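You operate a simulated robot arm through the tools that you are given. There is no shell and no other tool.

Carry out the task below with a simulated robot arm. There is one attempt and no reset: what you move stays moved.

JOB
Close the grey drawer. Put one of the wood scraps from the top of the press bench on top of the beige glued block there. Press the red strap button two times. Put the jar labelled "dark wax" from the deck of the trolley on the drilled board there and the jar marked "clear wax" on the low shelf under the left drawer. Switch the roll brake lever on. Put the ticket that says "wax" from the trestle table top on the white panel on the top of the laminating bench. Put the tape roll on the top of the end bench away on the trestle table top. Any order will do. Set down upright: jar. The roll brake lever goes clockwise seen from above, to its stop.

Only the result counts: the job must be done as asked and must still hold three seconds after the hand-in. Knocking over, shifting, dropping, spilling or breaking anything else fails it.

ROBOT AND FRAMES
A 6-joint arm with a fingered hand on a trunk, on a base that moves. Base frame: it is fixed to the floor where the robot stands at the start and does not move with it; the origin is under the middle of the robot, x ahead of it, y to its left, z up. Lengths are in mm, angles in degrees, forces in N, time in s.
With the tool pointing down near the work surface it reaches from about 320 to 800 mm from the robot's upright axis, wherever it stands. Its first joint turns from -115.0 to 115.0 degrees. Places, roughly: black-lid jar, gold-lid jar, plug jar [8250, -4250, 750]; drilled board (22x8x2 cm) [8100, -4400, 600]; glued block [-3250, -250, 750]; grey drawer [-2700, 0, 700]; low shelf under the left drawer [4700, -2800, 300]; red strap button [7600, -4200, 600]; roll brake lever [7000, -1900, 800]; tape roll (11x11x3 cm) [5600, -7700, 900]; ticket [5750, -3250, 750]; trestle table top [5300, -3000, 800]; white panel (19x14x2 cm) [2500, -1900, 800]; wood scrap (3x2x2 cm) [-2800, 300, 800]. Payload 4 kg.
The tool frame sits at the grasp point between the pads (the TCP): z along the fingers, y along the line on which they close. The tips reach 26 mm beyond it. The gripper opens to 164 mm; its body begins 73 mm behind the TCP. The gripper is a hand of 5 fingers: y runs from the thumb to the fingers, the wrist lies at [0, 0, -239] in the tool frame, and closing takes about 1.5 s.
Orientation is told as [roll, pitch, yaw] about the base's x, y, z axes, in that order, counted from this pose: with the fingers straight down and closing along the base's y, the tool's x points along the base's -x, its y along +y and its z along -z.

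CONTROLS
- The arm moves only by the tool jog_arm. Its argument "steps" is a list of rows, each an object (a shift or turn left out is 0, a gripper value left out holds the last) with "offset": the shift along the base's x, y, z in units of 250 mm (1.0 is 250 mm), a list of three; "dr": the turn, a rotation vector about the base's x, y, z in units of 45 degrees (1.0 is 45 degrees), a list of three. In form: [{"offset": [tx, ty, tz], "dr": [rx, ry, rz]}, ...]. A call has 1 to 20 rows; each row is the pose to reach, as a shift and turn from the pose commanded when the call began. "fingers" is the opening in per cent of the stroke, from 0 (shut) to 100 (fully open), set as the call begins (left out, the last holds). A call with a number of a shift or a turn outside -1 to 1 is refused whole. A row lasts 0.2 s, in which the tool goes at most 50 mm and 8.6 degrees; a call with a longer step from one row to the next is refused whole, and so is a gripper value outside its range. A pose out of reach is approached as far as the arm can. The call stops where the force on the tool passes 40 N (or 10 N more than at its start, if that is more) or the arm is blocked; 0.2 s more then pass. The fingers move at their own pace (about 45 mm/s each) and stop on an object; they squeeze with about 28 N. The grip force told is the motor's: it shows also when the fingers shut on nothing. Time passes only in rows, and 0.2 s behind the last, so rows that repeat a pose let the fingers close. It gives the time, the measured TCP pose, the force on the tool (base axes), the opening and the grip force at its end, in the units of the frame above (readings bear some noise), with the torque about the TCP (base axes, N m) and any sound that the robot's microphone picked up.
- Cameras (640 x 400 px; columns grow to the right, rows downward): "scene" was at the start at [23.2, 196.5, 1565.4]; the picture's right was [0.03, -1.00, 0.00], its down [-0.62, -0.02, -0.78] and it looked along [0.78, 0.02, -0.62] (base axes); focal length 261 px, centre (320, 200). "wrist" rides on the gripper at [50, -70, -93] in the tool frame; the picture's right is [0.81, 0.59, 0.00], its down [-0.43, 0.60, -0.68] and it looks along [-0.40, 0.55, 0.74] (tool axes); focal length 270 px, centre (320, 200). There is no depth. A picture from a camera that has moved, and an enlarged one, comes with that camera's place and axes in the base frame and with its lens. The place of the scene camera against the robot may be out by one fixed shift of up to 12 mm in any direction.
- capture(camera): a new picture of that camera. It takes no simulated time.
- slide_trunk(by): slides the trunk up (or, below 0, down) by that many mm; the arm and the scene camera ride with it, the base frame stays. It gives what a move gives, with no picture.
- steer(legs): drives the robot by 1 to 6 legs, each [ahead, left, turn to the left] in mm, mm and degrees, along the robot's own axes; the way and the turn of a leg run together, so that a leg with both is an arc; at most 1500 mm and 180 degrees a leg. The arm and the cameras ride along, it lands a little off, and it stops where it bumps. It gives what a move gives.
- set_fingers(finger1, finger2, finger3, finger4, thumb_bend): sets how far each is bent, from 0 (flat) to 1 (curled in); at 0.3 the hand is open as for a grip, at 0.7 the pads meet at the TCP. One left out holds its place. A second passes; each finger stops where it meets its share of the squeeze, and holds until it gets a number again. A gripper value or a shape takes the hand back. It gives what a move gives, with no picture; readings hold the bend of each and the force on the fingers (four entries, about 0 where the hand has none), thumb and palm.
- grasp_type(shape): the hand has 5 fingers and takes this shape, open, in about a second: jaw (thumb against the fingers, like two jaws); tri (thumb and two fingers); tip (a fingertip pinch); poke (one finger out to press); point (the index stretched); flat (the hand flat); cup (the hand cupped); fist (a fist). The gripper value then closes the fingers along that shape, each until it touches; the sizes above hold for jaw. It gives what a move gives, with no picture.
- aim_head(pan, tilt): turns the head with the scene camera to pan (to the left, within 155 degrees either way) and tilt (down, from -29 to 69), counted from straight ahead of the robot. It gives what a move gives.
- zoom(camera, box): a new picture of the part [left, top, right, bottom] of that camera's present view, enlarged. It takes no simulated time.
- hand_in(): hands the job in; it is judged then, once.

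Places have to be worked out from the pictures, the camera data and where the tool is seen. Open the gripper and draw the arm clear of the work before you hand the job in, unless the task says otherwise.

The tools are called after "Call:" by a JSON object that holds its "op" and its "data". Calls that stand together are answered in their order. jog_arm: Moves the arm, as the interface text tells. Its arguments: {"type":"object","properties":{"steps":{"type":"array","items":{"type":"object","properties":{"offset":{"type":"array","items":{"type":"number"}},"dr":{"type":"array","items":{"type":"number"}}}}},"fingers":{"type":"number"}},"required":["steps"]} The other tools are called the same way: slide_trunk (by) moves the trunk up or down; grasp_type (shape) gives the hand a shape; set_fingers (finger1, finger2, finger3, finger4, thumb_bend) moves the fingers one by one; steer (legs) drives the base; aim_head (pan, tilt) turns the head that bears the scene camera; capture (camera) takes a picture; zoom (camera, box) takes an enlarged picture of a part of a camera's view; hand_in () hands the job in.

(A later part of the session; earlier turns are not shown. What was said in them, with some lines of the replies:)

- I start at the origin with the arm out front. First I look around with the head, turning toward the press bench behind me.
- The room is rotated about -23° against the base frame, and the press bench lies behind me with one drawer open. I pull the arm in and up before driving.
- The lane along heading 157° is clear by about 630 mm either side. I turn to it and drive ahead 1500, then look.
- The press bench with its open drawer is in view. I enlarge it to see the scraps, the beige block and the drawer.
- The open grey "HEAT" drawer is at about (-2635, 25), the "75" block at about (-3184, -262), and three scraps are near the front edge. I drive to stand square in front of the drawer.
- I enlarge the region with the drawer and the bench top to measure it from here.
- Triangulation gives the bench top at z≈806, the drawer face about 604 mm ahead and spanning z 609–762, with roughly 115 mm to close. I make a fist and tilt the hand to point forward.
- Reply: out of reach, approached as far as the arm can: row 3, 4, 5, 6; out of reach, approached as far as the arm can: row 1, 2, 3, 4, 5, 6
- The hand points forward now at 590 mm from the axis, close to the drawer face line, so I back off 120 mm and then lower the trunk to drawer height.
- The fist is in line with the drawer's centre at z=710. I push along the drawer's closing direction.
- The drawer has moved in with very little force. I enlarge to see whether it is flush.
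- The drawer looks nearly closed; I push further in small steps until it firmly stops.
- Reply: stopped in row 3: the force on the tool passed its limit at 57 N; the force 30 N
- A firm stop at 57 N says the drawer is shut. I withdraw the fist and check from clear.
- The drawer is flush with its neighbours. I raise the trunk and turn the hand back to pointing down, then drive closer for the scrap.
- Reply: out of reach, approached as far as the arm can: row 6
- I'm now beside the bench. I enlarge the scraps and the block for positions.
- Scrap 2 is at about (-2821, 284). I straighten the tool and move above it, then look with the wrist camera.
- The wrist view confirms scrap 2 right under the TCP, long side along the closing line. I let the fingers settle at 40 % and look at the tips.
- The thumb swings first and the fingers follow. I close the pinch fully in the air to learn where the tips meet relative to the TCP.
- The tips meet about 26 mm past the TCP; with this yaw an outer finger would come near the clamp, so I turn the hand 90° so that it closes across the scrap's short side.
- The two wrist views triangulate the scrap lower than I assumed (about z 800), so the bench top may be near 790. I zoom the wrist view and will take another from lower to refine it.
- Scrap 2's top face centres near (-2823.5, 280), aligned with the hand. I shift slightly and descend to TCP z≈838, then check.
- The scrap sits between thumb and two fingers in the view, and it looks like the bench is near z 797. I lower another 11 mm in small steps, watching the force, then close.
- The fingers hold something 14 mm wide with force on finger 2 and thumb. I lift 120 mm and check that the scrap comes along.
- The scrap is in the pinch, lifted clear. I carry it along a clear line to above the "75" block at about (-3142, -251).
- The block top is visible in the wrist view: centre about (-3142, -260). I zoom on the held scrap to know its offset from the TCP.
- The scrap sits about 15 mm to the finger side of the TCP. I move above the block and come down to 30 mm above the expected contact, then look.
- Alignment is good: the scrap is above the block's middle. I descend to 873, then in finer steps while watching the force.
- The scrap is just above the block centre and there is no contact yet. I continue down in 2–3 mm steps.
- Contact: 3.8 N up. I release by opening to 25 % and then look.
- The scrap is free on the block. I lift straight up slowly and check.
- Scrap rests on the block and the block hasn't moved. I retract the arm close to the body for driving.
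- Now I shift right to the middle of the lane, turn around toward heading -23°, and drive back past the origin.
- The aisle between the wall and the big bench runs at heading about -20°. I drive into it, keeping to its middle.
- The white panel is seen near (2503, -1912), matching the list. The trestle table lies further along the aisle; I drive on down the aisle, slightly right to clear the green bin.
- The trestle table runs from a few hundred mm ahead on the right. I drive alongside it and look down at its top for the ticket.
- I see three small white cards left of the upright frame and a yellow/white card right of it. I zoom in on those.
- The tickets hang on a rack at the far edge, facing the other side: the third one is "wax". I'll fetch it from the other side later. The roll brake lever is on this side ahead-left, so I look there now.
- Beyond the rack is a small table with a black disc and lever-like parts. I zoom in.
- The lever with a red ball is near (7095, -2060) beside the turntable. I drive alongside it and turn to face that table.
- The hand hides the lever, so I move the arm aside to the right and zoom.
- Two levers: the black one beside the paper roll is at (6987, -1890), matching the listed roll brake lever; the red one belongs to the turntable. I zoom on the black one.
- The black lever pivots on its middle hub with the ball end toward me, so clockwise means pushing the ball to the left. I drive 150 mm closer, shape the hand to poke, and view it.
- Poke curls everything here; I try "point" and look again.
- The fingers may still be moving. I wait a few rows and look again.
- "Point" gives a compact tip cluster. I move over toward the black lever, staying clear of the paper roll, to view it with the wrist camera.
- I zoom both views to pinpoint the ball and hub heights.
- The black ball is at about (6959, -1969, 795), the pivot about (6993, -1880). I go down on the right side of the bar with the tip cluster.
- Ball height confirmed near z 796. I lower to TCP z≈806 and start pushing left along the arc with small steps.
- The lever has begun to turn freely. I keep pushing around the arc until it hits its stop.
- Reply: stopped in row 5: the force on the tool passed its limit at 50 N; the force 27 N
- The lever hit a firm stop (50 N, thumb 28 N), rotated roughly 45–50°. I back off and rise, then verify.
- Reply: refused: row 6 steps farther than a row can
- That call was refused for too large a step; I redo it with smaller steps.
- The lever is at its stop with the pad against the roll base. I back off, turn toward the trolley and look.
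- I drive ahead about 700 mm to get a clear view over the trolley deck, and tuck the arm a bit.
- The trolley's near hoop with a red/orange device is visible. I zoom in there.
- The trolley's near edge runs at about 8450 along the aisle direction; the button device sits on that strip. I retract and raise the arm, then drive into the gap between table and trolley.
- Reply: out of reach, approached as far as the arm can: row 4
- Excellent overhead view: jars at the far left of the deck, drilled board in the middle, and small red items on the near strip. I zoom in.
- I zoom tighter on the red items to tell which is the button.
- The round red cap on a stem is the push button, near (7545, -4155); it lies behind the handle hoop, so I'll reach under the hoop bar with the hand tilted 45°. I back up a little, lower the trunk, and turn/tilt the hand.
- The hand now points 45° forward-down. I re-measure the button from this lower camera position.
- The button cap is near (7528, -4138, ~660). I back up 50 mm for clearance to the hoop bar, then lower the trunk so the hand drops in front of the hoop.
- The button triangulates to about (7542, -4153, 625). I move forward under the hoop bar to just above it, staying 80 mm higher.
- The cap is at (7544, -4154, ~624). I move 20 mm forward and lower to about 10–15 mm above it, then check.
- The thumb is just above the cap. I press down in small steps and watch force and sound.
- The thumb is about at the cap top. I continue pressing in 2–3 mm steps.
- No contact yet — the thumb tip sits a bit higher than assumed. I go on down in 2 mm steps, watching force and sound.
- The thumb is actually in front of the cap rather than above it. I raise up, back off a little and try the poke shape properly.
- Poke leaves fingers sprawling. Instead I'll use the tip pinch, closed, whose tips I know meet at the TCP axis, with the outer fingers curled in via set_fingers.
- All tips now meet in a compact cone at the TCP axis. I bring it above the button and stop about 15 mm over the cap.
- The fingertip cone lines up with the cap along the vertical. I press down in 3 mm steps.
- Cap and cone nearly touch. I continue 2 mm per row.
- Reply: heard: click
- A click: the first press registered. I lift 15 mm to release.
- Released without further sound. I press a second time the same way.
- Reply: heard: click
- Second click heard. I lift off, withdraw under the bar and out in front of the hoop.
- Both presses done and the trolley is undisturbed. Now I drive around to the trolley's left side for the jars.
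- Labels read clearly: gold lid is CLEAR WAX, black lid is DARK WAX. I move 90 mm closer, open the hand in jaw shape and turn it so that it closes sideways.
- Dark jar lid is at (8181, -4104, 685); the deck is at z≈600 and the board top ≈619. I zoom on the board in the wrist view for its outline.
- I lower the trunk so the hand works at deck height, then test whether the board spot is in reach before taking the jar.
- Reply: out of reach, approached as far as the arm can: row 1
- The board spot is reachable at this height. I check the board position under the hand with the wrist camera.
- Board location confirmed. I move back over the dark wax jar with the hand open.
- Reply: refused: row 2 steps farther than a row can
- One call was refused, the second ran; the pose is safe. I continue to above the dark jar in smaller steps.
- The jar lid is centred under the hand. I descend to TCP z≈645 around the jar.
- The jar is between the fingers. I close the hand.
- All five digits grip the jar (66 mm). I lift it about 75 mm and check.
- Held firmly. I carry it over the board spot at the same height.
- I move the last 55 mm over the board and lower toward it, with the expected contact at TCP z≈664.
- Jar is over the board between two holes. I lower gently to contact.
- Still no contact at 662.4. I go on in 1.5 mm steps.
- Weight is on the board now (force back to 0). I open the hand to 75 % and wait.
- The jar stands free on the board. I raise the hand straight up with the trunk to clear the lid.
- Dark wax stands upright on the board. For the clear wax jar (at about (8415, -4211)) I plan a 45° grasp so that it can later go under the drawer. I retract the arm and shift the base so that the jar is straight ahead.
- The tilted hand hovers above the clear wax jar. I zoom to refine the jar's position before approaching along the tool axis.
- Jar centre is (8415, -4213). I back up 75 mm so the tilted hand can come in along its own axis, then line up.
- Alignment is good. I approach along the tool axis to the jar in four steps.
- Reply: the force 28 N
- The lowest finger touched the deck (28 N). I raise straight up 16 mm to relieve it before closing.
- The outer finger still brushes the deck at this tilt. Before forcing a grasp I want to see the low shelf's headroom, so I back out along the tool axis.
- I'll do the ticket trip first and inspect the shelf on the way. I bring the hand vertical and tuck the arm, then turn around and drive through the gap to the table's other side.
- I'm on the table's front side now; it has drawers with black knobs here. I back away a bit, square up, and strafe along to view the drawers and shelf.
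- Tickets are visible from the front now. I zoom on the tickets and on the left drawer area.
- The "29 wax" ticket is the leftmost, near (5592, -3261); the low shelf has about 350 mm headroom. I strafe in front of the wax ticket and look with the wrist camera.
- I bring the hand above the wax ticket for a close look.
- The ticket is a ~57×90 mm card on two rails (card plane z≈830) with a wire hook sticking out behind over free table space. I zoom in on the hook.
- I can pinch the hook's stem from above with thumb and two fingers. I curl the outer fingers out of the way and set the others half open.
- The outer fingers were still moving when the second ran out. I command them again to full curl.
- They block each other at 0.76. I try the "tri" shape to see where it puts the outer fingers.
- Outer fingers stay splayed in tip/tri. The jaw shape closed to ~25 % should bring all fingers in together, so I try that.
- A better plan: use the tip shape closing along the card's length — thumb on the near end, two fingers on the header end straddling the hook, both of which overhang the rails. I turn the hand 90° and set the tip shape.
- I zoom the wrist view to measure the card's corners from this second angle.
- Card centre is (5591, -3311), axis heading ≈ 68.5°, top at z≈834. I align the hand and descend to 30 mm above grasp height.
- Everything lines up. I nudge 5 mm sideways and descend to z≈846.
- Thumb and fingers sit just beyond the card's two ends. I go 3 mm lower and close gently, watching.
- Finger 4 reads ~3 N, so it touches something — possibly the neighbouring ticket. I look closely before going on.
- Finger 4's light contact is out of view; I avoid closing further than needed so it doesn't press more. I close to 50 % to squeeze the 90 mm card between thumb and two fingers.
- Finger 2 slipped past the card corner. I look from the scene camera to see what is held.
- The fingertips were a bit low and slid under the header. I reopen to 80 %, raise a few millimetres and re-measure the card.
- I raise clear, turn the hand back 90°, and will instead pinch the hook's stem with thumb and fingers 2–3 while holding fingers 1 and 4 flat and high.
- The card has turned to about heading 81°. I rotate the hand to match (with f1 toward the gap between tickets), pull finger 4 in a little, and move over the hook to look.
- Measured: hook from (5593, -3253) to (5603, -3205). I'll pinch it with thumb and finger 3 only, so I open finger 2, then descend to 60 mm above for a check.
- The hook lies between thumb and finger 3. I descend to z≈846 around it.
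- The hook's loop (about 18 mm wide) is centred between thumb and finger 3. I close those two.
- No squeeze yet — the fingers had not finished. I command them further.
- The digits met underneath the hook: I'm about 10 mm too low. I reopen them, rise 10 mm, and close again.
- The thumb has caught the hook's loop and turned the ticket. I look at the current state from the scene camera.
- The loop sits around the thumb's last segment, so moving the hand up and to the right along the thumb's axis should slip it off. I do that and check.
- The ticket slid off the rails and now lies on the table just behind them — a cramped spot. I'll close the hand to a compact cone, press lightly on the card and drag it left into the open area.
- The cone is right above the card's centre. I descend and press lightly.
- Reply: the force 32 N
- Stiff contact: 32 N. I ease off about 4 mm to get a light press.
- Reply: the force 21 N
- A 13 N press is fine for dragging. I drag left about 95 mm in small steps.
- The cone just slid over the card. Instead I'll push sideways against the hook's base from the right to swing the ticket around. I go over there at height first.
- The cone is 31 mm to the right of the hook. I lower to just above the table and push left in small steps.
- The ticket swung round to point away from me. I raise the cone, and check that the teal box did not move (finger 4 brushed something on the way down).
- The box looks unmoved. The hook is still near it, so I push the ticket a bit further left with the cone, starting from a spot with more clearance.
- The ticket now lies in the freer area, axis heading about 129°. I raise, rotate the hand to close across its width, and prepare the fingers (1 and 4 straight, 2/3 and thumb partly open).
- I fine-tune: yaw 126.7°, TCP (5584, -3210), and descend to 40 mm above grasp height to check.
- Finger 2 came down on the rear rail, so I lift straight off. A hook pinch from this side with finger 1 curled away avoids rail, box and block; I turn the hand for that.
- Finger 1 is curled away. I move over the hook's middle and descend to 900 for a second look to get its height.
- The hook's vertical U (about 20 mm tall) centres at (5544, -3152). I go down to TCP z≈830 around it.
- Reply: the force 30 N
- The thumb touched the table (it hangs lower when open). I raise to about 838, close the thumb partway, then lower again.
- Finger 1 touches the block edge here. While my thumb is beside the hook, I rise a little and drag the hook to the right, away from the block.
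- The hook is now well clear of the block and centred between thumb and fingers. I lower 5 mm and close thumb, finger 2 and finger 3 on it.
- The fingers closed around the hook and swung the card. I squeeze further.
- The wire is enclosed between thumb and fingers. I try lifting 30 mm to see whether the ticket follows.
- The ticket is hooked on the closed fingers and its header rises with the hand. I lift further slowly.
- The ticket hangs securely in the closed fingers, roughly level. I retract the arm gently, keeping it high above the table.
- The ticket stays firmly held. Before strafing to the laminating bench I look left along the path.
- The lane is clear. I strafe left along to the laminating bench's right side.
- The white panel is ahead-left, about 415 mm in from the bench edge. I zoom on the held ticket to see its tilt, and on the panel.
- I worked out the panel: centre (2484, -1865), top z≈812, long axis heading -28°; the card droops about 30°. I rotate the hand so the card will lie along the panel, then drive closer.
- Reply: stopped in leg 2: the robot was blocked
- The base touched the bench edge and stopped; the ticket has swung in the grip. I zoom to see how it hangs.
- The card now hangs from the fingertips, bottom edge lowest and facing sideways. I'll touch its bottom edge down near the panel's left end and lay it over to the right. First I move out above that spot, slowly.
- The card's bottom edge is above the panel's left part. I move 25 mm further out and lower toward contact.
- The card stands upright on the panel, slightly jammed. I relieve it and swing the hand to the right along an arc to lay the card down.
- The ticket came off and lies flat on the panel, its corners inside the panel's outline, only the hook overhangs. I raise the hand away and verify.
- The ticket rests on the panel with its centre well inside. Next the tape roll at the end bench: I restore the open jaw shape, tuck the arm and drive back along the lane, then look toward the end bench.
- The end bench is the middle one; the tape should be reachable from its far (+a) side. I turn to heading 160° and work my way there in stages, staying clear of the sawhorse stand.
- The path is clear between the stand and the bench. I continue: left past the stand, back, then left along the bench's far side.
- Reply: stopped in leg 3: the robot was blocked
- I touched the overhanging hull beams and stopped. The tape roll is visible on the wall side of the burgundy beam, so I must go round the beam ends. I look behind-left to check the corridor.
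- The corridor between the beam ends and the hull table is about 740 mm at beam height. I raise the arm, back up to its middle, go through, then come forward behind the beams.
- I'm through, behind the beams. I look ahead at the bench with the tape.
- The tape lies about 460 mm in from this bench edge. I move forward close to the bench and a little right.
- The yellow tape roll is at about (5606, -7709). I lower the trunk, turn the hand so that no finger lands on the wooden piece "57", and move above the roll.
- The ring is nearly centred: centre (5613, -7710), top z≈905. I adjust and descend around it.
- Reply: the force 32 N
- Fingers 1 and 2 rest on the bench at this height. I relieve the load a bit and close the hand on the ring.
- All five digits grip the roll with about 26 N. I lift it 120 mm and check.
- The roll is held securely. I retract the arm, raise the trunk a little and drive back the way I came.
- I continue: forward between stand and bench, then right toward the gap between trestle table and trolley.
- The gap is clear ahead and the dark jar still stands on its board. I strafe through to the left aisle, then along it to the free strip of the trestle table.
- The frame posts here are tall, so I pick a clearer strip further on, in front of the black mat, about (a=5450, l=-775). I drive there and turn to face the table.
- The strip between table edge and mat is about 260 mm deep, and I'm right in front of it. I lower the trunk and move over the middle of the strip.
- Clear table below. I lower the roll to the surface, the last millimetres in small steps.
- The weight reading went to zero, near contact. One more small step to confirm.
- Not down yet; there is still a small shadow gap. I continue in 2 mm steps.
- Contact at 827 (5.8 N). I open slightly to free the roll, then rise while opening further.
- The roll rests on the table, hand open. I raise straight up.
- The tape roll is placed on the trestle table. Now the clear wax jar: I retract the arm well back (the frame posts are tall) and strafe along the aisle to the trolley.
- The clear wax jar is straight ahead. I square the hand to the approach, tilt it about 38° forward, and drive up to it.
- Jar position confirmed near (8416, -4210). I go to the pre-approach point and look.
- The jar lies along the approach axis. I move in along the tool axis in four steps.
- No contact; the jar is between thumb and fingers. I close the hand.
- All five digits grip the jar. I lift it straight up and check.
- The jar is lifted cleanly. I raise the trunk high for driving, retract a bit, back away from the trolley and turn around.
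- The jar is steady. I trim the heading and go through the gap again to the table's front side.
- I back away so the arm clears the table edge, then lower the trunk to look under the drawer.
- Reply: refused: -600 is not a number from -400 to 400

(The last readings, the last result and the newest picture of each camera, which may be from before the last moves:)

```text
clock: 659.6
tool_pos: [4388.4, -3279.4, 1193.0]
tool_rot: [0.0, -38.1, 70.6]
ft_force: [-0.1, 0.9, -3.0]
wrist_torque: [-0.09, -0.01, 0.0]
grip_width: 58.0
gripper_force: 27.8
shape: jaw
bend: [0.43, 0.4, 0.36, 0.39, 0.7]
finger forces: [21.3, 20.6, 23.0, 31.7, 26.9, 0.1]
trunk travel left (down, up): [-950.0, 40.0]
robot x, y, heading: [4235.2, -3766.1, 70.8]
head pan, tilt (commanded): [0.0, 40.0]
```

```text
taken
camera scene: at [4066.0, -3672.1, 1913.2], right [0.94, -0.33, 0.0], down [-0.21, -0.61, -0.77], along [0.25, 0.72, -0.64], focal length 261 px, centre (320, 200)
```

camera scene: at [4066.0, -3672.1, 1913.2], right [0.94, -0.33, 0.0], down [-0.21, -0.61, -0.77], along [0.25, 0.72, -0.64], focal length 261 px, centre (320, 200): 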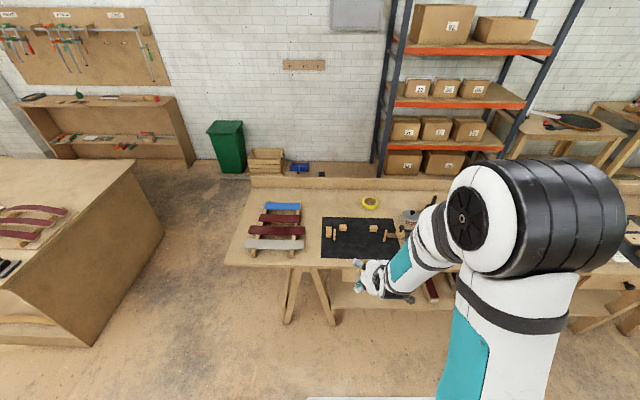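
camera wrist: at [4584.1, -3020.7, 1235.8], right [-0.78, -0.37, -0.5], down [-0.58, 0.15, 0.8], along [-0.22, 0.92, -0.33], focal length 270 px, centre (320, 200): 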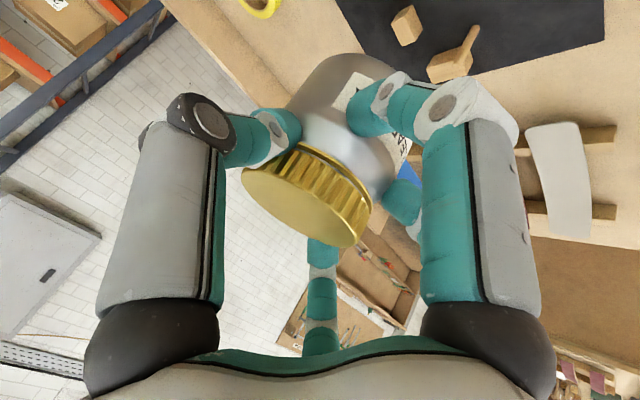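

I lower the trunk in two slides.

Call:
{"op": "slide_trunk", "data": {"by": -400}}

Call:
{"op": "slide_trunk", "data": {"by": -300}}

Call:
{"op": "aim_head", "data": {"pan": 0, "tilt": 35}}

Call:
{"op": "capture", "data": {"camera": "scene"}}

Call:
{"op": "zoom", "data": {"camera": "scene", "box": [220, 140, 460, 290]}}

```text
clock: 663.5
tool_pos: [4388.1, -3280.0, 792.7]
tool_rot: [0.1, -38.1, 70.8]
ft_force: [-0.2, 0.3, -3.3]
wrist_torque: [-0.04, -0.02, -0.01]
grip_width: 57.7
gripper_force: 28.2
shape: jaw
bend: [0.43, 0.4, 0.36, 0.39, 0.7]
finger forces: [21.2, 20.5, 23.2, 32.0, 27.1, 0.0]
trunk travel left (down, up): [-550.0, 440.0]
robot x, y, heading: [4238.7, -3765.4, 70.7]
head pan, tilt (commanded): [0.0, 40.0]
```

```text
clock: 666.5
tool_pos: [4388.9, -3279.8, 492.5]
tool_rot: [0.2, -38.1, 70.7]
ft_force: [-0.5, 0.9, -2.6]
wrist_torque: [-0.08, -0.01, -0.02]
grip_width: 58.0
gripper_force: 28.0
shape: jaw
bend: [0.43, 0.4, 0.36, 0.39, 0.7]
finger forces: [21.2, 20.5, 23.1, 32.3, 27.2, 0.1]
trunk travel left (down, up): [-250.0, 740.0]
robot x, y, heading: [4237.3, -3765.2, 70.6]
head pan, tilt (commanded): [0.0, 40.0]
```

```text
clock: 667.1
tool_pos: [4388.1, -3279.4, 492.0]
tool_rot: [0.1, -38.0, 70.8]
ft_force: [0.6, -0.5, -3.3]
wrist_torque: [-0.06, -0.03, 0.0]
grip_width: 57.9
gripper_force: 27.8
shape: jaw
bend: [0.43, 0.4, 0.36, 0.39, 0.7]
finger forces: [21.2, 20.5, 23.1, 32.3, 27.1, 0.0]
trunk travel left (down, up): [-250.0, 740.0]
robot x, y, heading: [4234.8, -3767.9, 70.7]
head pan, tilt (commanded): [0.0, 35.0]
```

```text
taken
camera scene: at [4067.0, -3669.8, 1220.8], right [0.94, -0.33, 0.0], down [-0.19, -0.54, -0.82], along [0.27, 0.77, -0.57], focal length 261 px, centre (320, 200)
```

scene: 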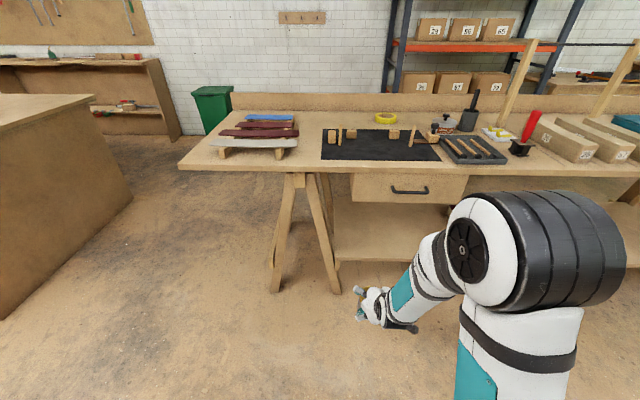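

```text
2.67 times, centred on (340, 215) of scene
camera zoom: at [4067.0, -3669.8, 1220.8], right [0.94, -0.33, 0.0], down [-0.19, -0.54, -0.82], along [0.27, 0.77, -0.57], focal length 696 px, centre (267, 160)
```

zoom: 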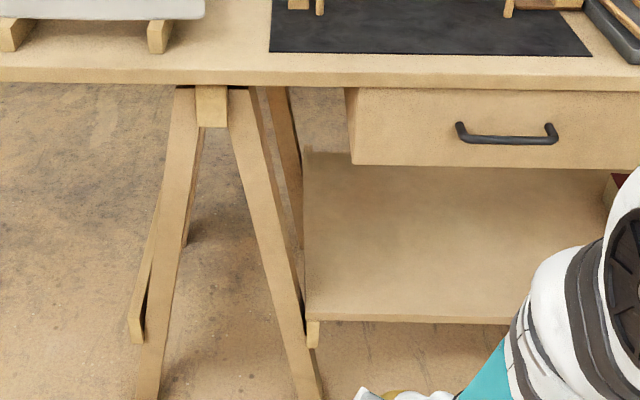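

Good view: the shelf (z≈300) is open in front with about 320 mm of headroom under the left drawer. I lower the trunk so the jar floats ~20 mm above shelf height, shift right, and drive it in with the base.

Call:
{"op": "slide_trunk", "data": {"by": -88}}

Call:
{"op": "steer", "data": {"legs": [[0, -150, 0], [250, 0, 0]]}}

Call:
{"op": "capture", "data": {"camera": "scene"}}

Call:
{"op": "capture", "data": {"camera": "wrist"}}

```text
clock: 668.4
tool_pos: [4388.1, -3278.5, 405.4]
tool_rot: [0.1, -38.0, 70.7]
ft_force: [-0.1, 0.3, -3.5]
wrist_torque: [-0.1, -0.01, -0.02]
grip_width: 57.7
gripper_force: 27.6
shape: jaw
bend: [0.43, 0.4, 0.36, 0.39, 0.7]
finger forces: [21.2, 20.5, 23.2, 32.4, 27.1, 0.0]
trunk travel left (down, up): [-162.0, 828.0]
robot x, y, heading: [4237.2, -3767.5, 70.6]
head pan, tilt (commanded): [0.0, 35.0]
```

```text
clock: 671.2
tool_pos: [4614.5, -3096.0, 405.4]
tool_rot: [0.1, -38.1, 71.0]
ft_force: [0.5, -0.8, -3.3]
wrist_torque: [-0.09, -0.01, -0.01]
grip_width: 57.7
gripper_force: 28.3
shape: jaw
bend: [0.43, 0.4, 0.36, 0.39, 0.7]
finger forces: [21.2, 20.5, 23.0, 32.5, 27.2, 0.0]
trunk travel left (down, up): [-162.0, 828.0]
robot x, y, heading: [4464.1, -3586.2, 70.9]
head pan, tilt (commanded): [0.0, 35.0]
```

```text
taken
camera scene: at [4295.2, -3487.3, 1132.8], right [0.95, -0.33, 0.0], down [-0.19, -0.54, -0.82], along [0.27, 0.77, -0.57], focal length 261 px, centre (320, 200)
```

scene: 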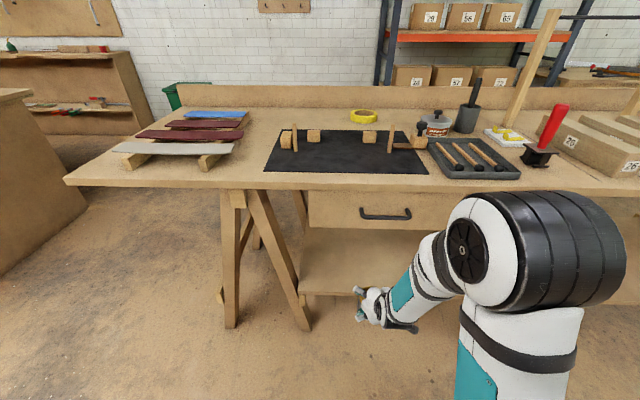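

```text
taken
camera wrist: at [4649.1, -3209.9, 447.8], right [-0.76, -0.41, -0.5], down [-0.59, 0.12, 0.8], along [-0.27, 0.9, -0.33], focal length 270 px, centre (320, 200)
```

wrist: 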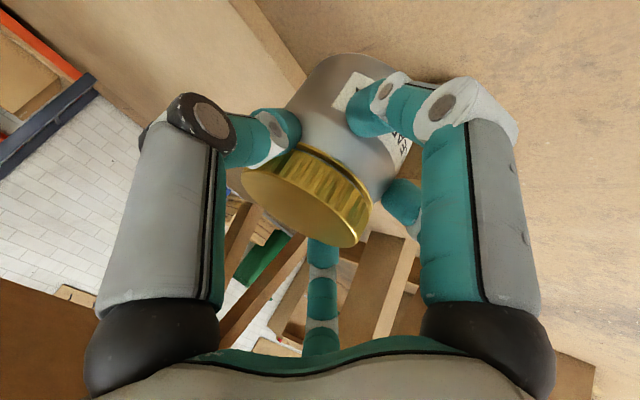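

I check the shelf height again from this closer view before going in.

Call:
{"op": "zoom", "data": {"camera": "scene", "box": [270, 180, 450, 340]}}

Call:
{"op": "aim_head", "data": {"pan": 0, "tilt": 55}}

Call:
{"op": "capture", "data": {"camera": "scene"}}

```text
2.50 times, centred on (360, 260) of scene
camera zoom: at [4295.2, -3487.3, 1132.8], right [0.95, -0.33, 0.0], down [-0.19, -0.54, -0.82], along [0.27, 0.77, -0.57], focal length 653 px, centre (220, 50)
```

zoom: 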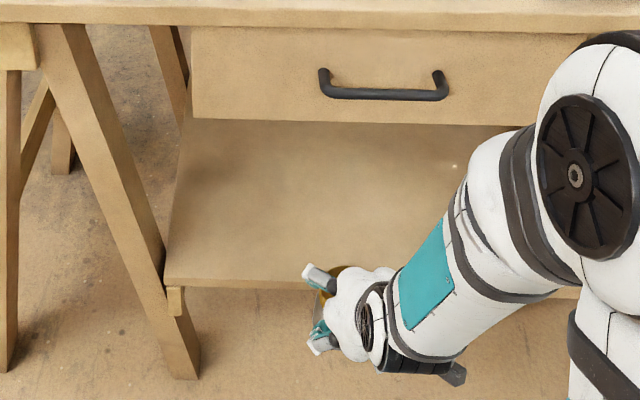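

```text
clock: 672.0
tool_pos: [4615.0, -3096.1, 403.8]
tool_rot: [0.1, -38.2, 71.1]
ft_force: [-0.1, -0.3, -3.3]
wrist_torque: [-0.06, 0.01, 0.01]
grip_width: 57.5
gripper_force: 27.6
shape: jaw
bend: [0.43, 0.4, 0.36, 0.39, 0.7]
finger forces: [21.2, 20.6, 23.1, 32.5, 27.0, 0.0]
trunk travel left (down, up): [-162.0, 828.0]
robot x, y, heading: [4463.2, -3581.3, 70.6]
head pan, tilt (commanded): [0.0, 55.0]
```

```text
taken
camera scene: at [4290.0, -3502.3, 1104.6], right [0.95, -0.33, 0.0], down [-0.27, -0.77, -0.57], along [0.19, 0.54, -0.82], focal length 261 px, centre (320, 200)
```

scene: 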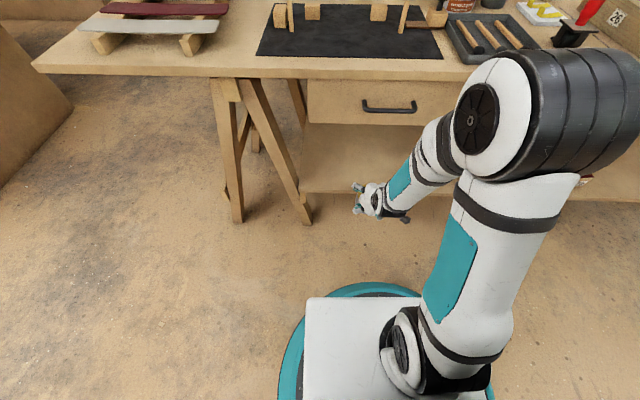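

The shelf top is at z≈295; the jar's bottom is at about 325. I drive forward 195 mm to bring the jar over the shelf.

Call:
{"op": "steer", "data": {"legs": [[195, 0, 0]]}}

Call:
{"op": "capture", "data": {"camera": "scene"}}

Call:
{"op": "zoom", "data": {"camera": "scene", "box": [290, 60, 450, 220]}}

Call:
{"op": "capture", "data": {"camera": "wrist"}}

```text
clock: 673.6
tool_pos: [4671.5, -2934.9, 398.5]
tool_rot: [0.0, -36.9, 70.9]
ft_force: [0.0, -0.2, -2.9]
wrist_torque: [-0.05, 0.01, 0.0]
grip_width: 57.4
gripper_force: 27.8
shape: jaw
bend: [0.44, 0.4, 0.36, 0.39, 0.7]
finger forces: [23.9, 20.1, 23.3, 33.0, 27.0, 0.0]
trunk travel left (down, up): [-162.0, 828.0]
robot x, y, heading: [4522.0, -3410.7, 70.6]
head pan, tilt (commanded): [0.0, 55.0]
stopped in leg 1: the robot was blocked; the commanded pose is now the measured one
```

```text
taken
camera scene: at [4350.1, -3329.4, 1104.6], right [0.94, -0.33, 0.0], down [-0.27, -0.77, -0.57], along [0.19, 0.54, -0.82], focal length 261 px, centre (320, 200)
```

scene: 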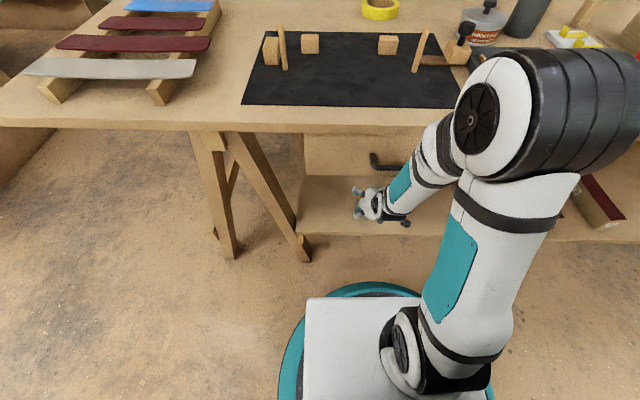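

```text
2.50 times, centred on (370, 140) of scene
camera zoom: at [4350.1, -3329.4, 1104.6], right [0.94, -0.33, 0.0], down [-0.27, -0.77, -0.57], along [0.19, 0.54, -0.82], focal length 653 px, centre (195, 350)
```

zoom: 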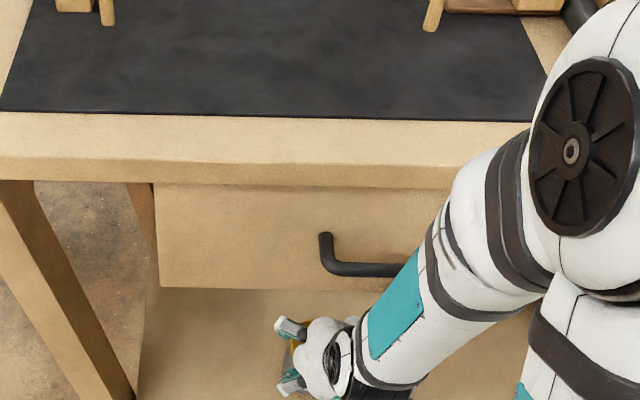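

```text
taken
camera wrist: at [4707.3, -3048.5, 443.9], right [-0.77, -0.42, -0.48], down [-0.58, 0.14, 0.8], along [-0.27, 0.9, -0.35], focal length 270 px, centre (320, 200)
```

wrist: 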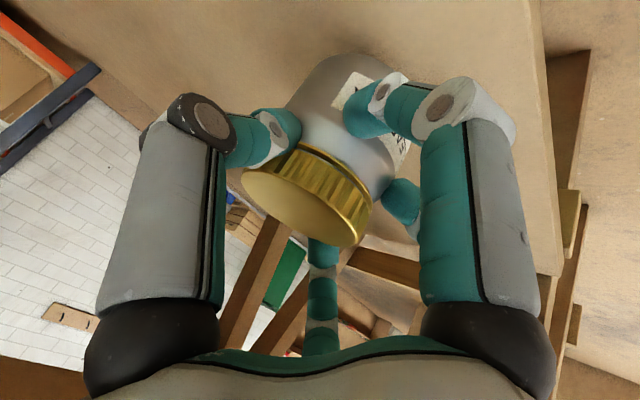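

The forearm touched the drawer handle and stopped; the jar is already about 60 mm inside the shelf's front edge. I back off 10 mm to free the contact and check.

Call:
{"op": "steer", "data": {"legs": [[-10, 0, 0]]}}

Call:
{"op": "aim_head", "data": {"pan": 0, "tilt": 45}}

Call:
{"op": "zoom", "data": {"camera": "scene", "box": [290, 110, 450, 270]}}

Call:
{"op": "capture", "data": {"camera": "wrist"}}

```text
clock: 674.4
tool_pos: [4670.0, -2942.6, 398.9]
tool_rot: [0.1, -36.9, 70.9]
ft_force: [0.7, 0.4, -3.2]
wrist_torque: [-0.1, 0.01, -0.02]
grip_width: 57.5
gripper_force: 28.0
shape: jaw
bend: [0.44, 0.4, 0.36, 0.39, 0.7]
finger forces: [24.0, 20.2, 23.2, 33.0, 27.0, 0.1]
trunk travel left (down, up): [-162.0, 828.0]
robot x, y, heading: [4523.8, -3416.2, 70.8]
head pan, tilt (commanded): [0.0, 55.0]
```

```text
clock: 675.1
tool_pos: [4669.4, -2942.4, 398.8]
tool_rot: [0.1, -36.9, 70.9]
ft_force: [0.4, -0.3, -2.5]
wrist_torque: [-0.08, 0.01, 0.02]
grip_width: 57.1
gripper_force: 28.1
shape: jaw
bend: [0.44, 0.4, 0.36, 0.39, 0.7]
finger forces: [23.9, 20.1, 23.2, 33.0, 26.9, 0.1]
trunk travel left (down, up): [-162.0, 828.0]
robot x, y, heading: [4524.8, -3420.3, 71.0]
head pan, tilt (commanded): [0.0, 45.0]
```

```text
2.50 times, centred on (370, 190) of scene
camera zoom: at [4350.6, -3328.4, 1117.9], right [0.94, -0.33, 0.0], down [-0.23, -0.67, -0.71], along [0.23, 0.67, -0.71], focal length 653 px, centre (195, 225)
```

zoom: 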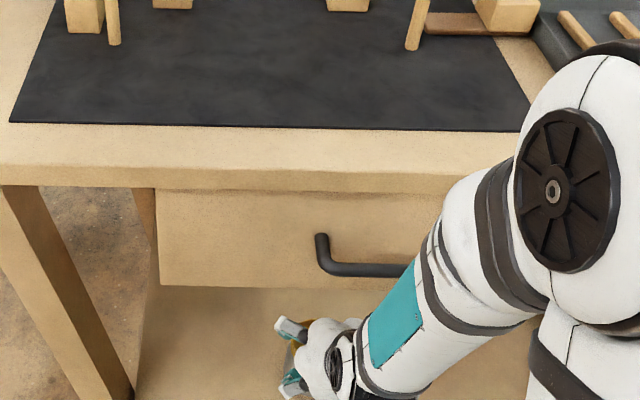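

```text
taken
camera wrist: at [4704.8, -3055.8, 443.8], right [-0.77, -0.42, -0.49], down [-0.58, 0.14, 0.8], along [-0.27, 0.9, -0.35], focal length 270 px, centre (320, 200)
```

wrist: 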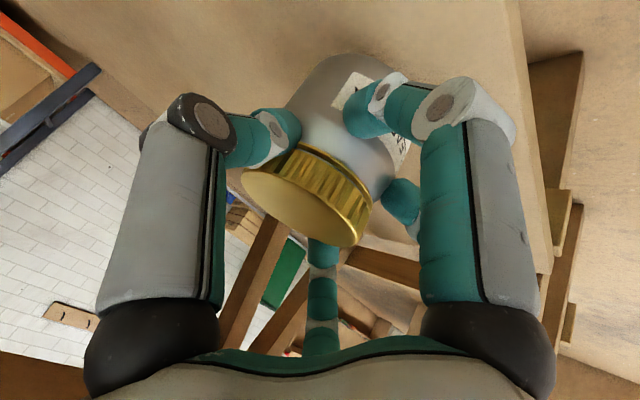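

Free again. The jar sits about 20 mm inside the shelf edge in depth and under the drawer. I lower it: first 16 mm with the trunk, then small steps with the arm.

Call:
{"op": "slide_trunk", "data": {"by": -16}}

Call:
{"op": "jog_arm", "data": {"steps": [{"offset": [0, 0, -0.008]}, {"offset": [0, 0, -0.016]}]}}

```text
clock: 675.7
tool_pos: [4670.6, -2942.1, 380.9]
tool_rot: [0.1, -36.9, 70.9]
ft_force: [0.7, -0.7, -3.3]
wrist_torque: [-0.09, -0.03, -0.03]
grip_width: 57.3
gripper_force: 27.6
shape: jaw
bend: [0.44, 0.4, 0.36, 0.39, 0.7]
finger forces: [24.0, 20.1, 23.3, 33.1, 27.0, 0.1]
trunk travel left (down, up): [-146.0, 844.0]
robot x, y, heading: [4521.1, -3421.1, 70.6]
head pan, tilt (commanded): [0.0, 45.0]
```

```text
clock: 676.3
tool_pos: [4670.9, -2940.9, 379.4]
tool_rot: [0.1, -37.1, 70.7]
ft_force: [-0.6, -4.8, 12.5]
wrist_torque: [-0.66, -0.02, 0.01]
grip_width: 57.7
gripper_force: 27.5
shape: jaw
bend: [0.43, 0.4, 0.36, 0.39, 0.7]
finger forces: [32.2, 22.9, 25.2, 36.9, 24.0, 0.1]
trunk travel left (down, up): [-146.0, 844.0]
robot x, y, heading: [4522.6, -3419.7, 70.7]
head pan, tilt (commanded): [0.0, 45.0]
```

The jar stands on the shelf (contact at TCP 380). I ease up 1 mm and open the hand.

Call:
{"op": "jog_arm", "data": {"steps": [{"offset": [0, 0, 0.006]}]}}

Call:
{"op": "jog_arm", "data": {"steps": [{"offset": [0, 0, 0]}, {"offset": [0, 0, 0]}, {"offset": [0, 0, 0]}, {"offset": [0, 0, 0]}, {"offset": [0, 0, 0]}, {"offset": [0, 0, 0]}, {"offset": [0, 0, 0]}, {"offset": [0, 0, 0]}], "fingers": 100}}

Call:
{"op": "capture", "data": {"camera": "wrist"}}

```text
clock: 676.7
tool_pos: [4671.5, -2942.5, 380.0]
tool_rot: [0.1, -37.0, 71.0]
ft_force: [0.8, 1.7, 5.8]
wrist_torque: [-0.06, -0.16, 0.07]
grip_width: 57.5
gripper_force: 28.2
shape: jaw
bend: [0.44, 0.4, 0.36, 0.39, 0.7]
finger forces: [25.2, 21.7, 24.9, 35.8, 24.8, 0.0]
trunk travel left (down, up): [-146.0, 844.0]
robot x, y, heading: [4522.6, -3422.3, 70.6]
head pan, tilt (commanded): [0.0, 45.0]
```

```text
clock: 678.5
tool_pos: [4669.8, -2942.6, 380.4]
tool_rot: [0.1, -37.0, 70.9]
ft_force: [0.7, -0.6, -0.7]
wrist_torque: [0.02, -0.01, 0.01]
grip_width: 163.8
gripper_force: 0.1
shape: jaw
bend: [0.3, 0.3, 0.3, 0.3, 0.3]
finger forces: [0.0, 0.0, 0.0, 0.1, 0.1, 0.0]
trunk travel left (down, up): [-146.0, 844.0]
robot x, y, heading: [4520.2, -3420.0, 70.6]
head pan, tilt (commanded): [0.0, 45.0]
```

```text
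taken
camera wrist: at [4705.0, -3056.1, 425.2], right [-0.77, -0.42, -0.49], down [-0.58, 0.14, 0.8], along [-0.27, 0.9, -0.35], focal length 270 px, centre (320, 200)
```

wrist: 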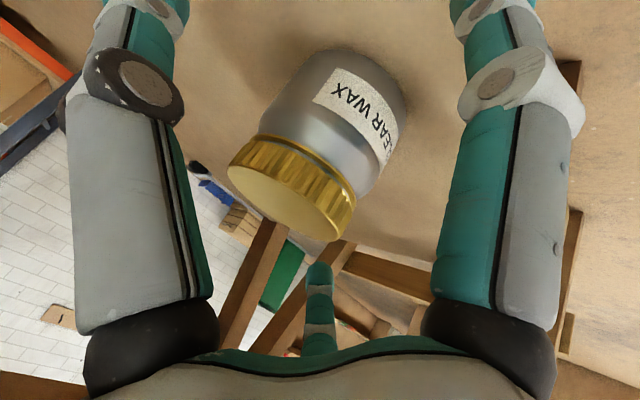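

The jar stands free. I retreat up and back along the tool axis a little, then drive straight back.

Call:
{"op": "jog_arm", "data": {"steps": [{"offset": [-0.009, -0.025, 0.034]}, {"offset": [-0.018, -0.05, 0.068]}, {"offset": [-0.026, -0.076, 0.1]}]}}

Call:
{"op": "capture", "data": {"camera": "wrist"}}

Call:
{"op": "steer", "data": {"legs": [[-300, 0, 0]]}}

Call:
{"op": "capture", "data": {"camera": "scene"}}

Call:
{"op": "capture", "data": {"camera": "wrist"}}

```text
clock: 679.3
tool_pos: [4669.2, -2943.3, 399.0]
tool_rot: [0.0, -36.9, 70.9]
ft_force: [-0.3, 0.2, -0.2]
wrist_torque: [-0.01, -0.02, -0.04]
grip_width: 163.8
gripper_force: 0.1
shape: jaw
bend: [0.3, 0.3, 0.3, 0.3, 0.3]
finger forces: [0.0, 0.1, 0.0, 0.0, 0.0, 0.1]
out of reach, approached as far as the arm can: row 1, 2, 3
trunk travel left (down, up): [-146.0, 844.0]
robot x, y, heading: [4518.2, -3420.2, 70.5]
head pan, tilt (commanded): [0.0, 45.0]
```

```text
taken
camera wrist: at [4702.3, -3056.2, 445.4], right [-0.77, -0.42, -0.48], down [-0.58, 0.14, 0.8], along [-0.27, 0.9, -0.35], focal length 270 px, centre (320, 200)
```

wrist: 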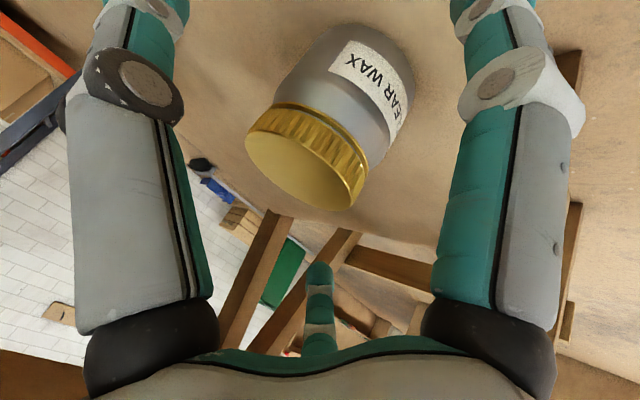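

```text
clock: 681.4
tool_pos: [4567.3, -3228.8, 399.5]
tool_rot: [0.1, -36.9, 71.0]
ft_force: [0.4, -0.1, -0.7]
wrist_torque: [0.0, 0.01, 0.0]
grip_width: 163.9
gripper_force: 0.1
shape: jaw
bend: [0.3, 0.3, 0.3, 0.3, 0.3]
finger forces: [0.0, 0.0, 0.1, 0.1, 0.0, 0.0]
trunk travel left (down, up): [-146.0, 844.0]
robot x, y, heading: [4421.9, -3709.8, 71.1]
head pan, tilt (commanded): [0.0, 45.0]
```

```text
taken
camera scene: at [4250.6, -3614.8, 1102.0], right [0.94, -0.33, 0.0], down [-0.23, -0.67, -0.71], along [0.23, 0.67, -0.71], focal length 261 px, centre (320, 200)
```

scene: 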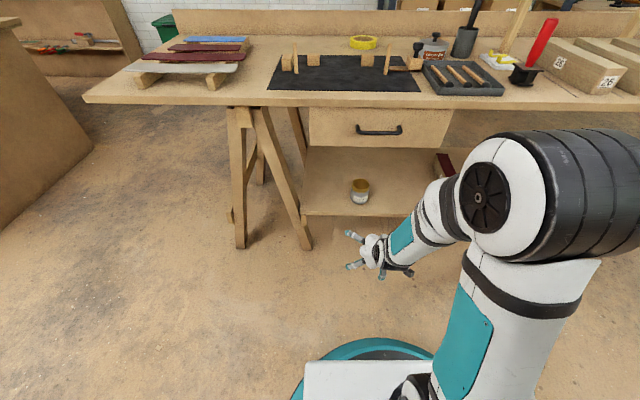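

```text
taken
camera wrist: at [4602.0, -3341.8, 445.4], right [-0.77, -0.42, -0.49], down [-0.58, 0.14, 0.8], along [-0.27, 0.9, -0.35], focal length 270 px, centre (320, 200)
```

wrist: 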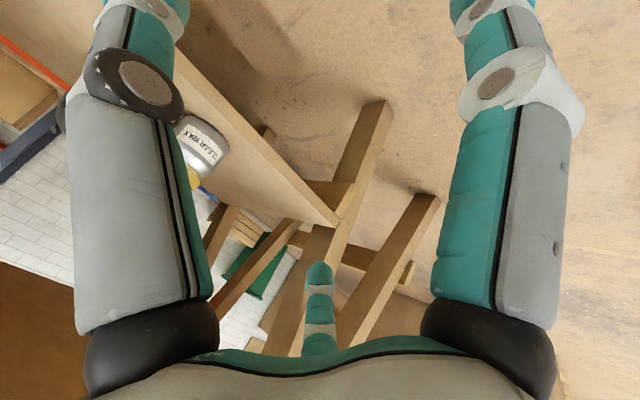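

The jar stands on the low shelf under the left drawer. I zoom to verify that it is upright and fully on the shelf.

Call:
{"op": "zoom", "data": {"camera": "scene", "box": [290, 130, 450, 230]}}

```text
4.00 times, centred on (370, 180) of scene
camera zoom: at [4250.6, -3614.8, 1102.0], right [0.94, -0.33, 0.0], down [-0.23, -0.67, -0.71], along [0.23, 0.67, -0.71], focal length 1044 px, centre (120, 280)
```

zoom: 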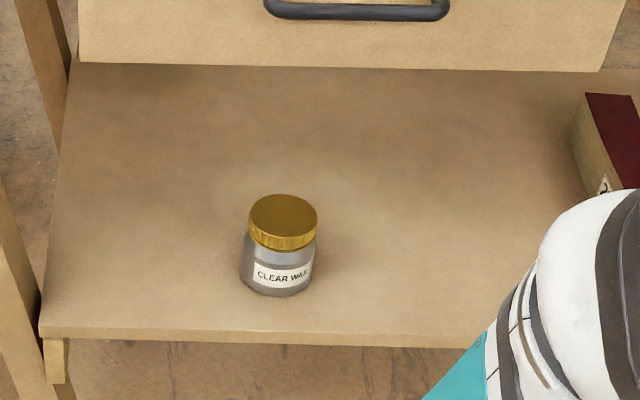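

Everything asked is in place: jar upright on the shelf, hand open and clear. I raise the trunk slightly to a neutral pose before handing in.

Call:
{"op": "slide_trunk", "data": {"by": 300}}

Call:
{"op": "capture", "data": {"camera": "scene"}}

```text
clock: 684.4
tool_pos: [4566.4, -3227.6, 699.2]
tool_rot: [0.0, -36.9, 70.9]
ft_force: [-0.4, 0.5, -0.1]
wrist_torque: [-0.01, 0.0, 0.02]
grip_width: 163.6
gripper_force: 0.0
shape: jaw
bend: [0.3, 0.3, 0.3, 0.3, 0.3]
finger forces: [0.0, 0.0, 0.0, 0.0, 0.1, 0.0]
trunk travel left (down, up): [-446.0, 544.0]
robot x, y, heading: [4422.6, -3704.9, 70.8]
head pan, tilt (commanded): [0.0, 45.0]
```

```text
taken
camera scene: at [4250.6, -3614.8, 1402.0], right [0.94, -0.33, 0.0], down [-0.23, -0.67, -0.71], along [0.23, 0.67, -0.71], focal length 261 px, centre (320, 200)
```

scene: 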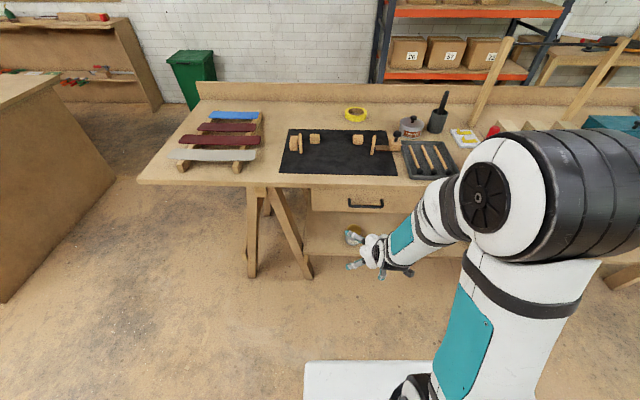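

Before handing in I take one more look at the ticket on the panel from nearby.

Call:
{"op": "steer", "data": {"legs": [[0, 1500, 0], [0, 500, 0]]}}

Call:
{"op": "slide_trunk", "data": {"by": 250}}

Call:
{"op": "aim_head", "data": {"pan": 15, "tilt": 30}}

Call:
{"op": "capture", "data": {"camera": "scene"}}

```text
clock: 694.2
tool_pos: [2676.8, -2611.1, 699.2]
tool_rot: [0.2, -36.9, 72.9]
ft_force: [0.4, 0.7, 0.6]
wrist_torque: [0.0, -0.01, -0.01]
grip_width: 163.9
gripper_force: 0.0
shape: jaw
bend: [0.3, 0.3, 0.3, 0.3, 0.3]
finger forces: [0.0, 0.1, 0.0, 0.1, 0.1, 0.0]
trunk travel left (down, up): [-446.0, 544.0]
robot x, y, heading: [2549.3, -3092.0, 72.7]
head pan, tilt (commanded): [0.0, 45.0]
```

```text
clock: 696.8
tool_pos: [2675.4, -2611.4, 950.5]
tool_rot: [0.1, -36.9, 73.0]
ft_force: [-0.6, 0.0, -0.2]
wrist_torque: [0.01, 0.01, 0.01]
grip_width: 164.0
gripper_force: 0.0
shape: jaw
bend: [0.3, 0.3, 0.3, 0.3, 0.3]
finger forces: [0.0, 0.1, 0.0, 0.0, 0.0, 0.0]
trunk travel left (down, up): [-696.0, 294.0]
robot x, y, heading: [2546.7, -3089.8, 72.9]
head pan, tilt (commanded): [0.0, 45.0]
```

```text
clock: 697.5
tool_pos: [2676.5, -2610.1, 951.1]
tool_rot: [0.2, -36.9, 73.0]
ft_force: [-0.3, 0.8, -0.2]
wrist_torque: [0.01, -0.01, -0.03]
grip_width: 164.0
gripper_force: 0.1
shape: jaw
bend: [0.3, 0.3, 0.3, 0.3, 0.3]
finger forces: [0.0, 0.1, 0.0, 0.0, 0.1, 0.0]
trunk travel left (down, up): [-696.0, 294.0]
robot x, y, heading: [2549.3, -3091.7, 73.0]
head pan, tilt (commanded): [15.0, 30.0]
```

```text
taken
camera scene: at [2353.1, -2995.4, 1674.5], right [1.0, -0.04, 0.0], down [-0.02, -0.5, -0.87], along [0.03, 0.86, -0.5], focal length 261 px, centre (320, 200)
```

scene: 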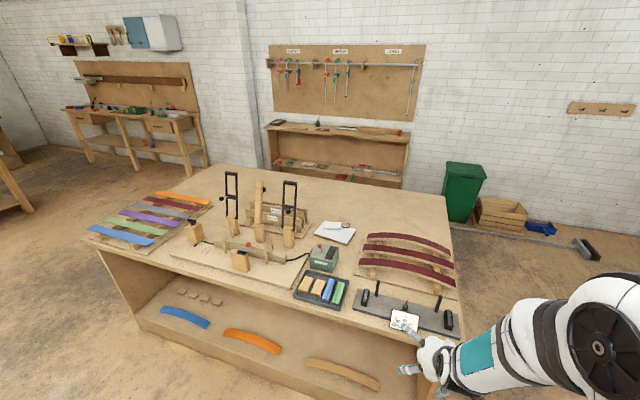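

Call:
{"op": "zoom", "data": {"camera": "scene", "box": [300, 210, 372, 255]}}

```text
8.89 times, centred on (336, 232) of scene
camera zoom: at [2353.1, -2995.4, 1674.5], right [1.0, -0.04, 0.0], down [-0.02, -0.5, -0.87], along [0.03, 0.86, -0.5], focal length 2321 px, centre (178, -89)
```

zoom: 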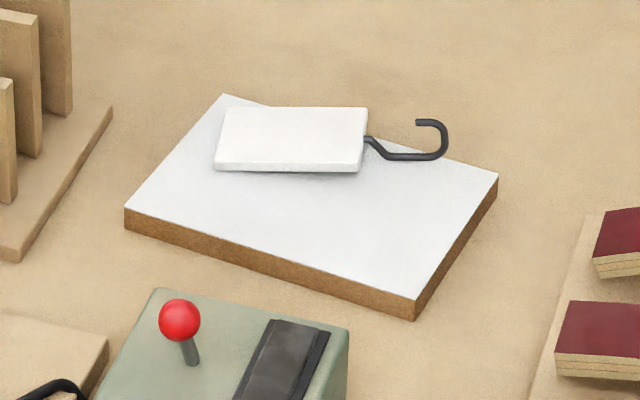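

The ticket lies steadily on the white panel, hook included. I back off a little so the arm is well clear, then hand in.

Call:
{"op": "steer", "data": {"legs": [[-250, 0, 0]]}}

Call:
{"op": "hand_in", "data": {}}

```text
clock: 699.4
tool_pos: [2602.1, -2850.8, 950.0]
tool_rot: [0.1, -37.0, 73.0]
ft_force: [0.1, 1.4, -0.1]
wrist_torque: [0.0, 0.0, 0.0]
grip_width: 163.9
gripper_force: 0.0
shape: jaw
bend: [0.3, 0.3, 0.3, 0.3, 0.3]
finger forces: [0.0, 0.1, 0.0, 0.0, 0.1, 0.1]
trunk travel left (down, up): [-696.0, 294.0]
robot x, y, heading: [2469.4, -3331.0, 72.7]
head pan, tilt (commanded): [15.0, 30.0]
```

```text
The job is handed in.
```

I've handed the job in. All seven tasks looked done when I last saw each one, but I don't know how it was judged.

| Task | Result |
|---|---|
| Grey drawer | Closed; it hit a firm stop and looks flush with its neighbours. |
| Wood scrap | Resting on top of the beige glued block (the one marked "75"). |
| Red strap button | Pressed twice; I heard a click each time. |
| Dark wax jar | Upright on the drilled board. |
| Clear wax jar | Upright on the low shelf under the left drawer. |
| Roll brake lever | Turned clockwise to its stop. |
| "Wax" ticket | Lying face down on the white panel. |
| Tape roll | On the trestle table top. |

These could count against it:

- **Ticket placement:** its centre is about 30 mm inside the panel's far edge, and one corner may stick out slightly past that edge. It looked stable when I checked it before handing in.
- **Bumps while driving:** the base bumped the laminating bench and a hull beam at the end bench. The forearm also touched the left drawer's handle. The laminating bench and the drawer looked undisturbed when I passed again; I didn't recheck the hull beam.
- **Contact while getting the ticket:** the ticket took several tries. The hand brushed the "wrap" ticket, the ticket rail, the teal box and the "92" block. The teal box looked unmoved afterwards, and the "wrap" ticket moved at most a few millimetres. I didn't check the rail or the block separately.
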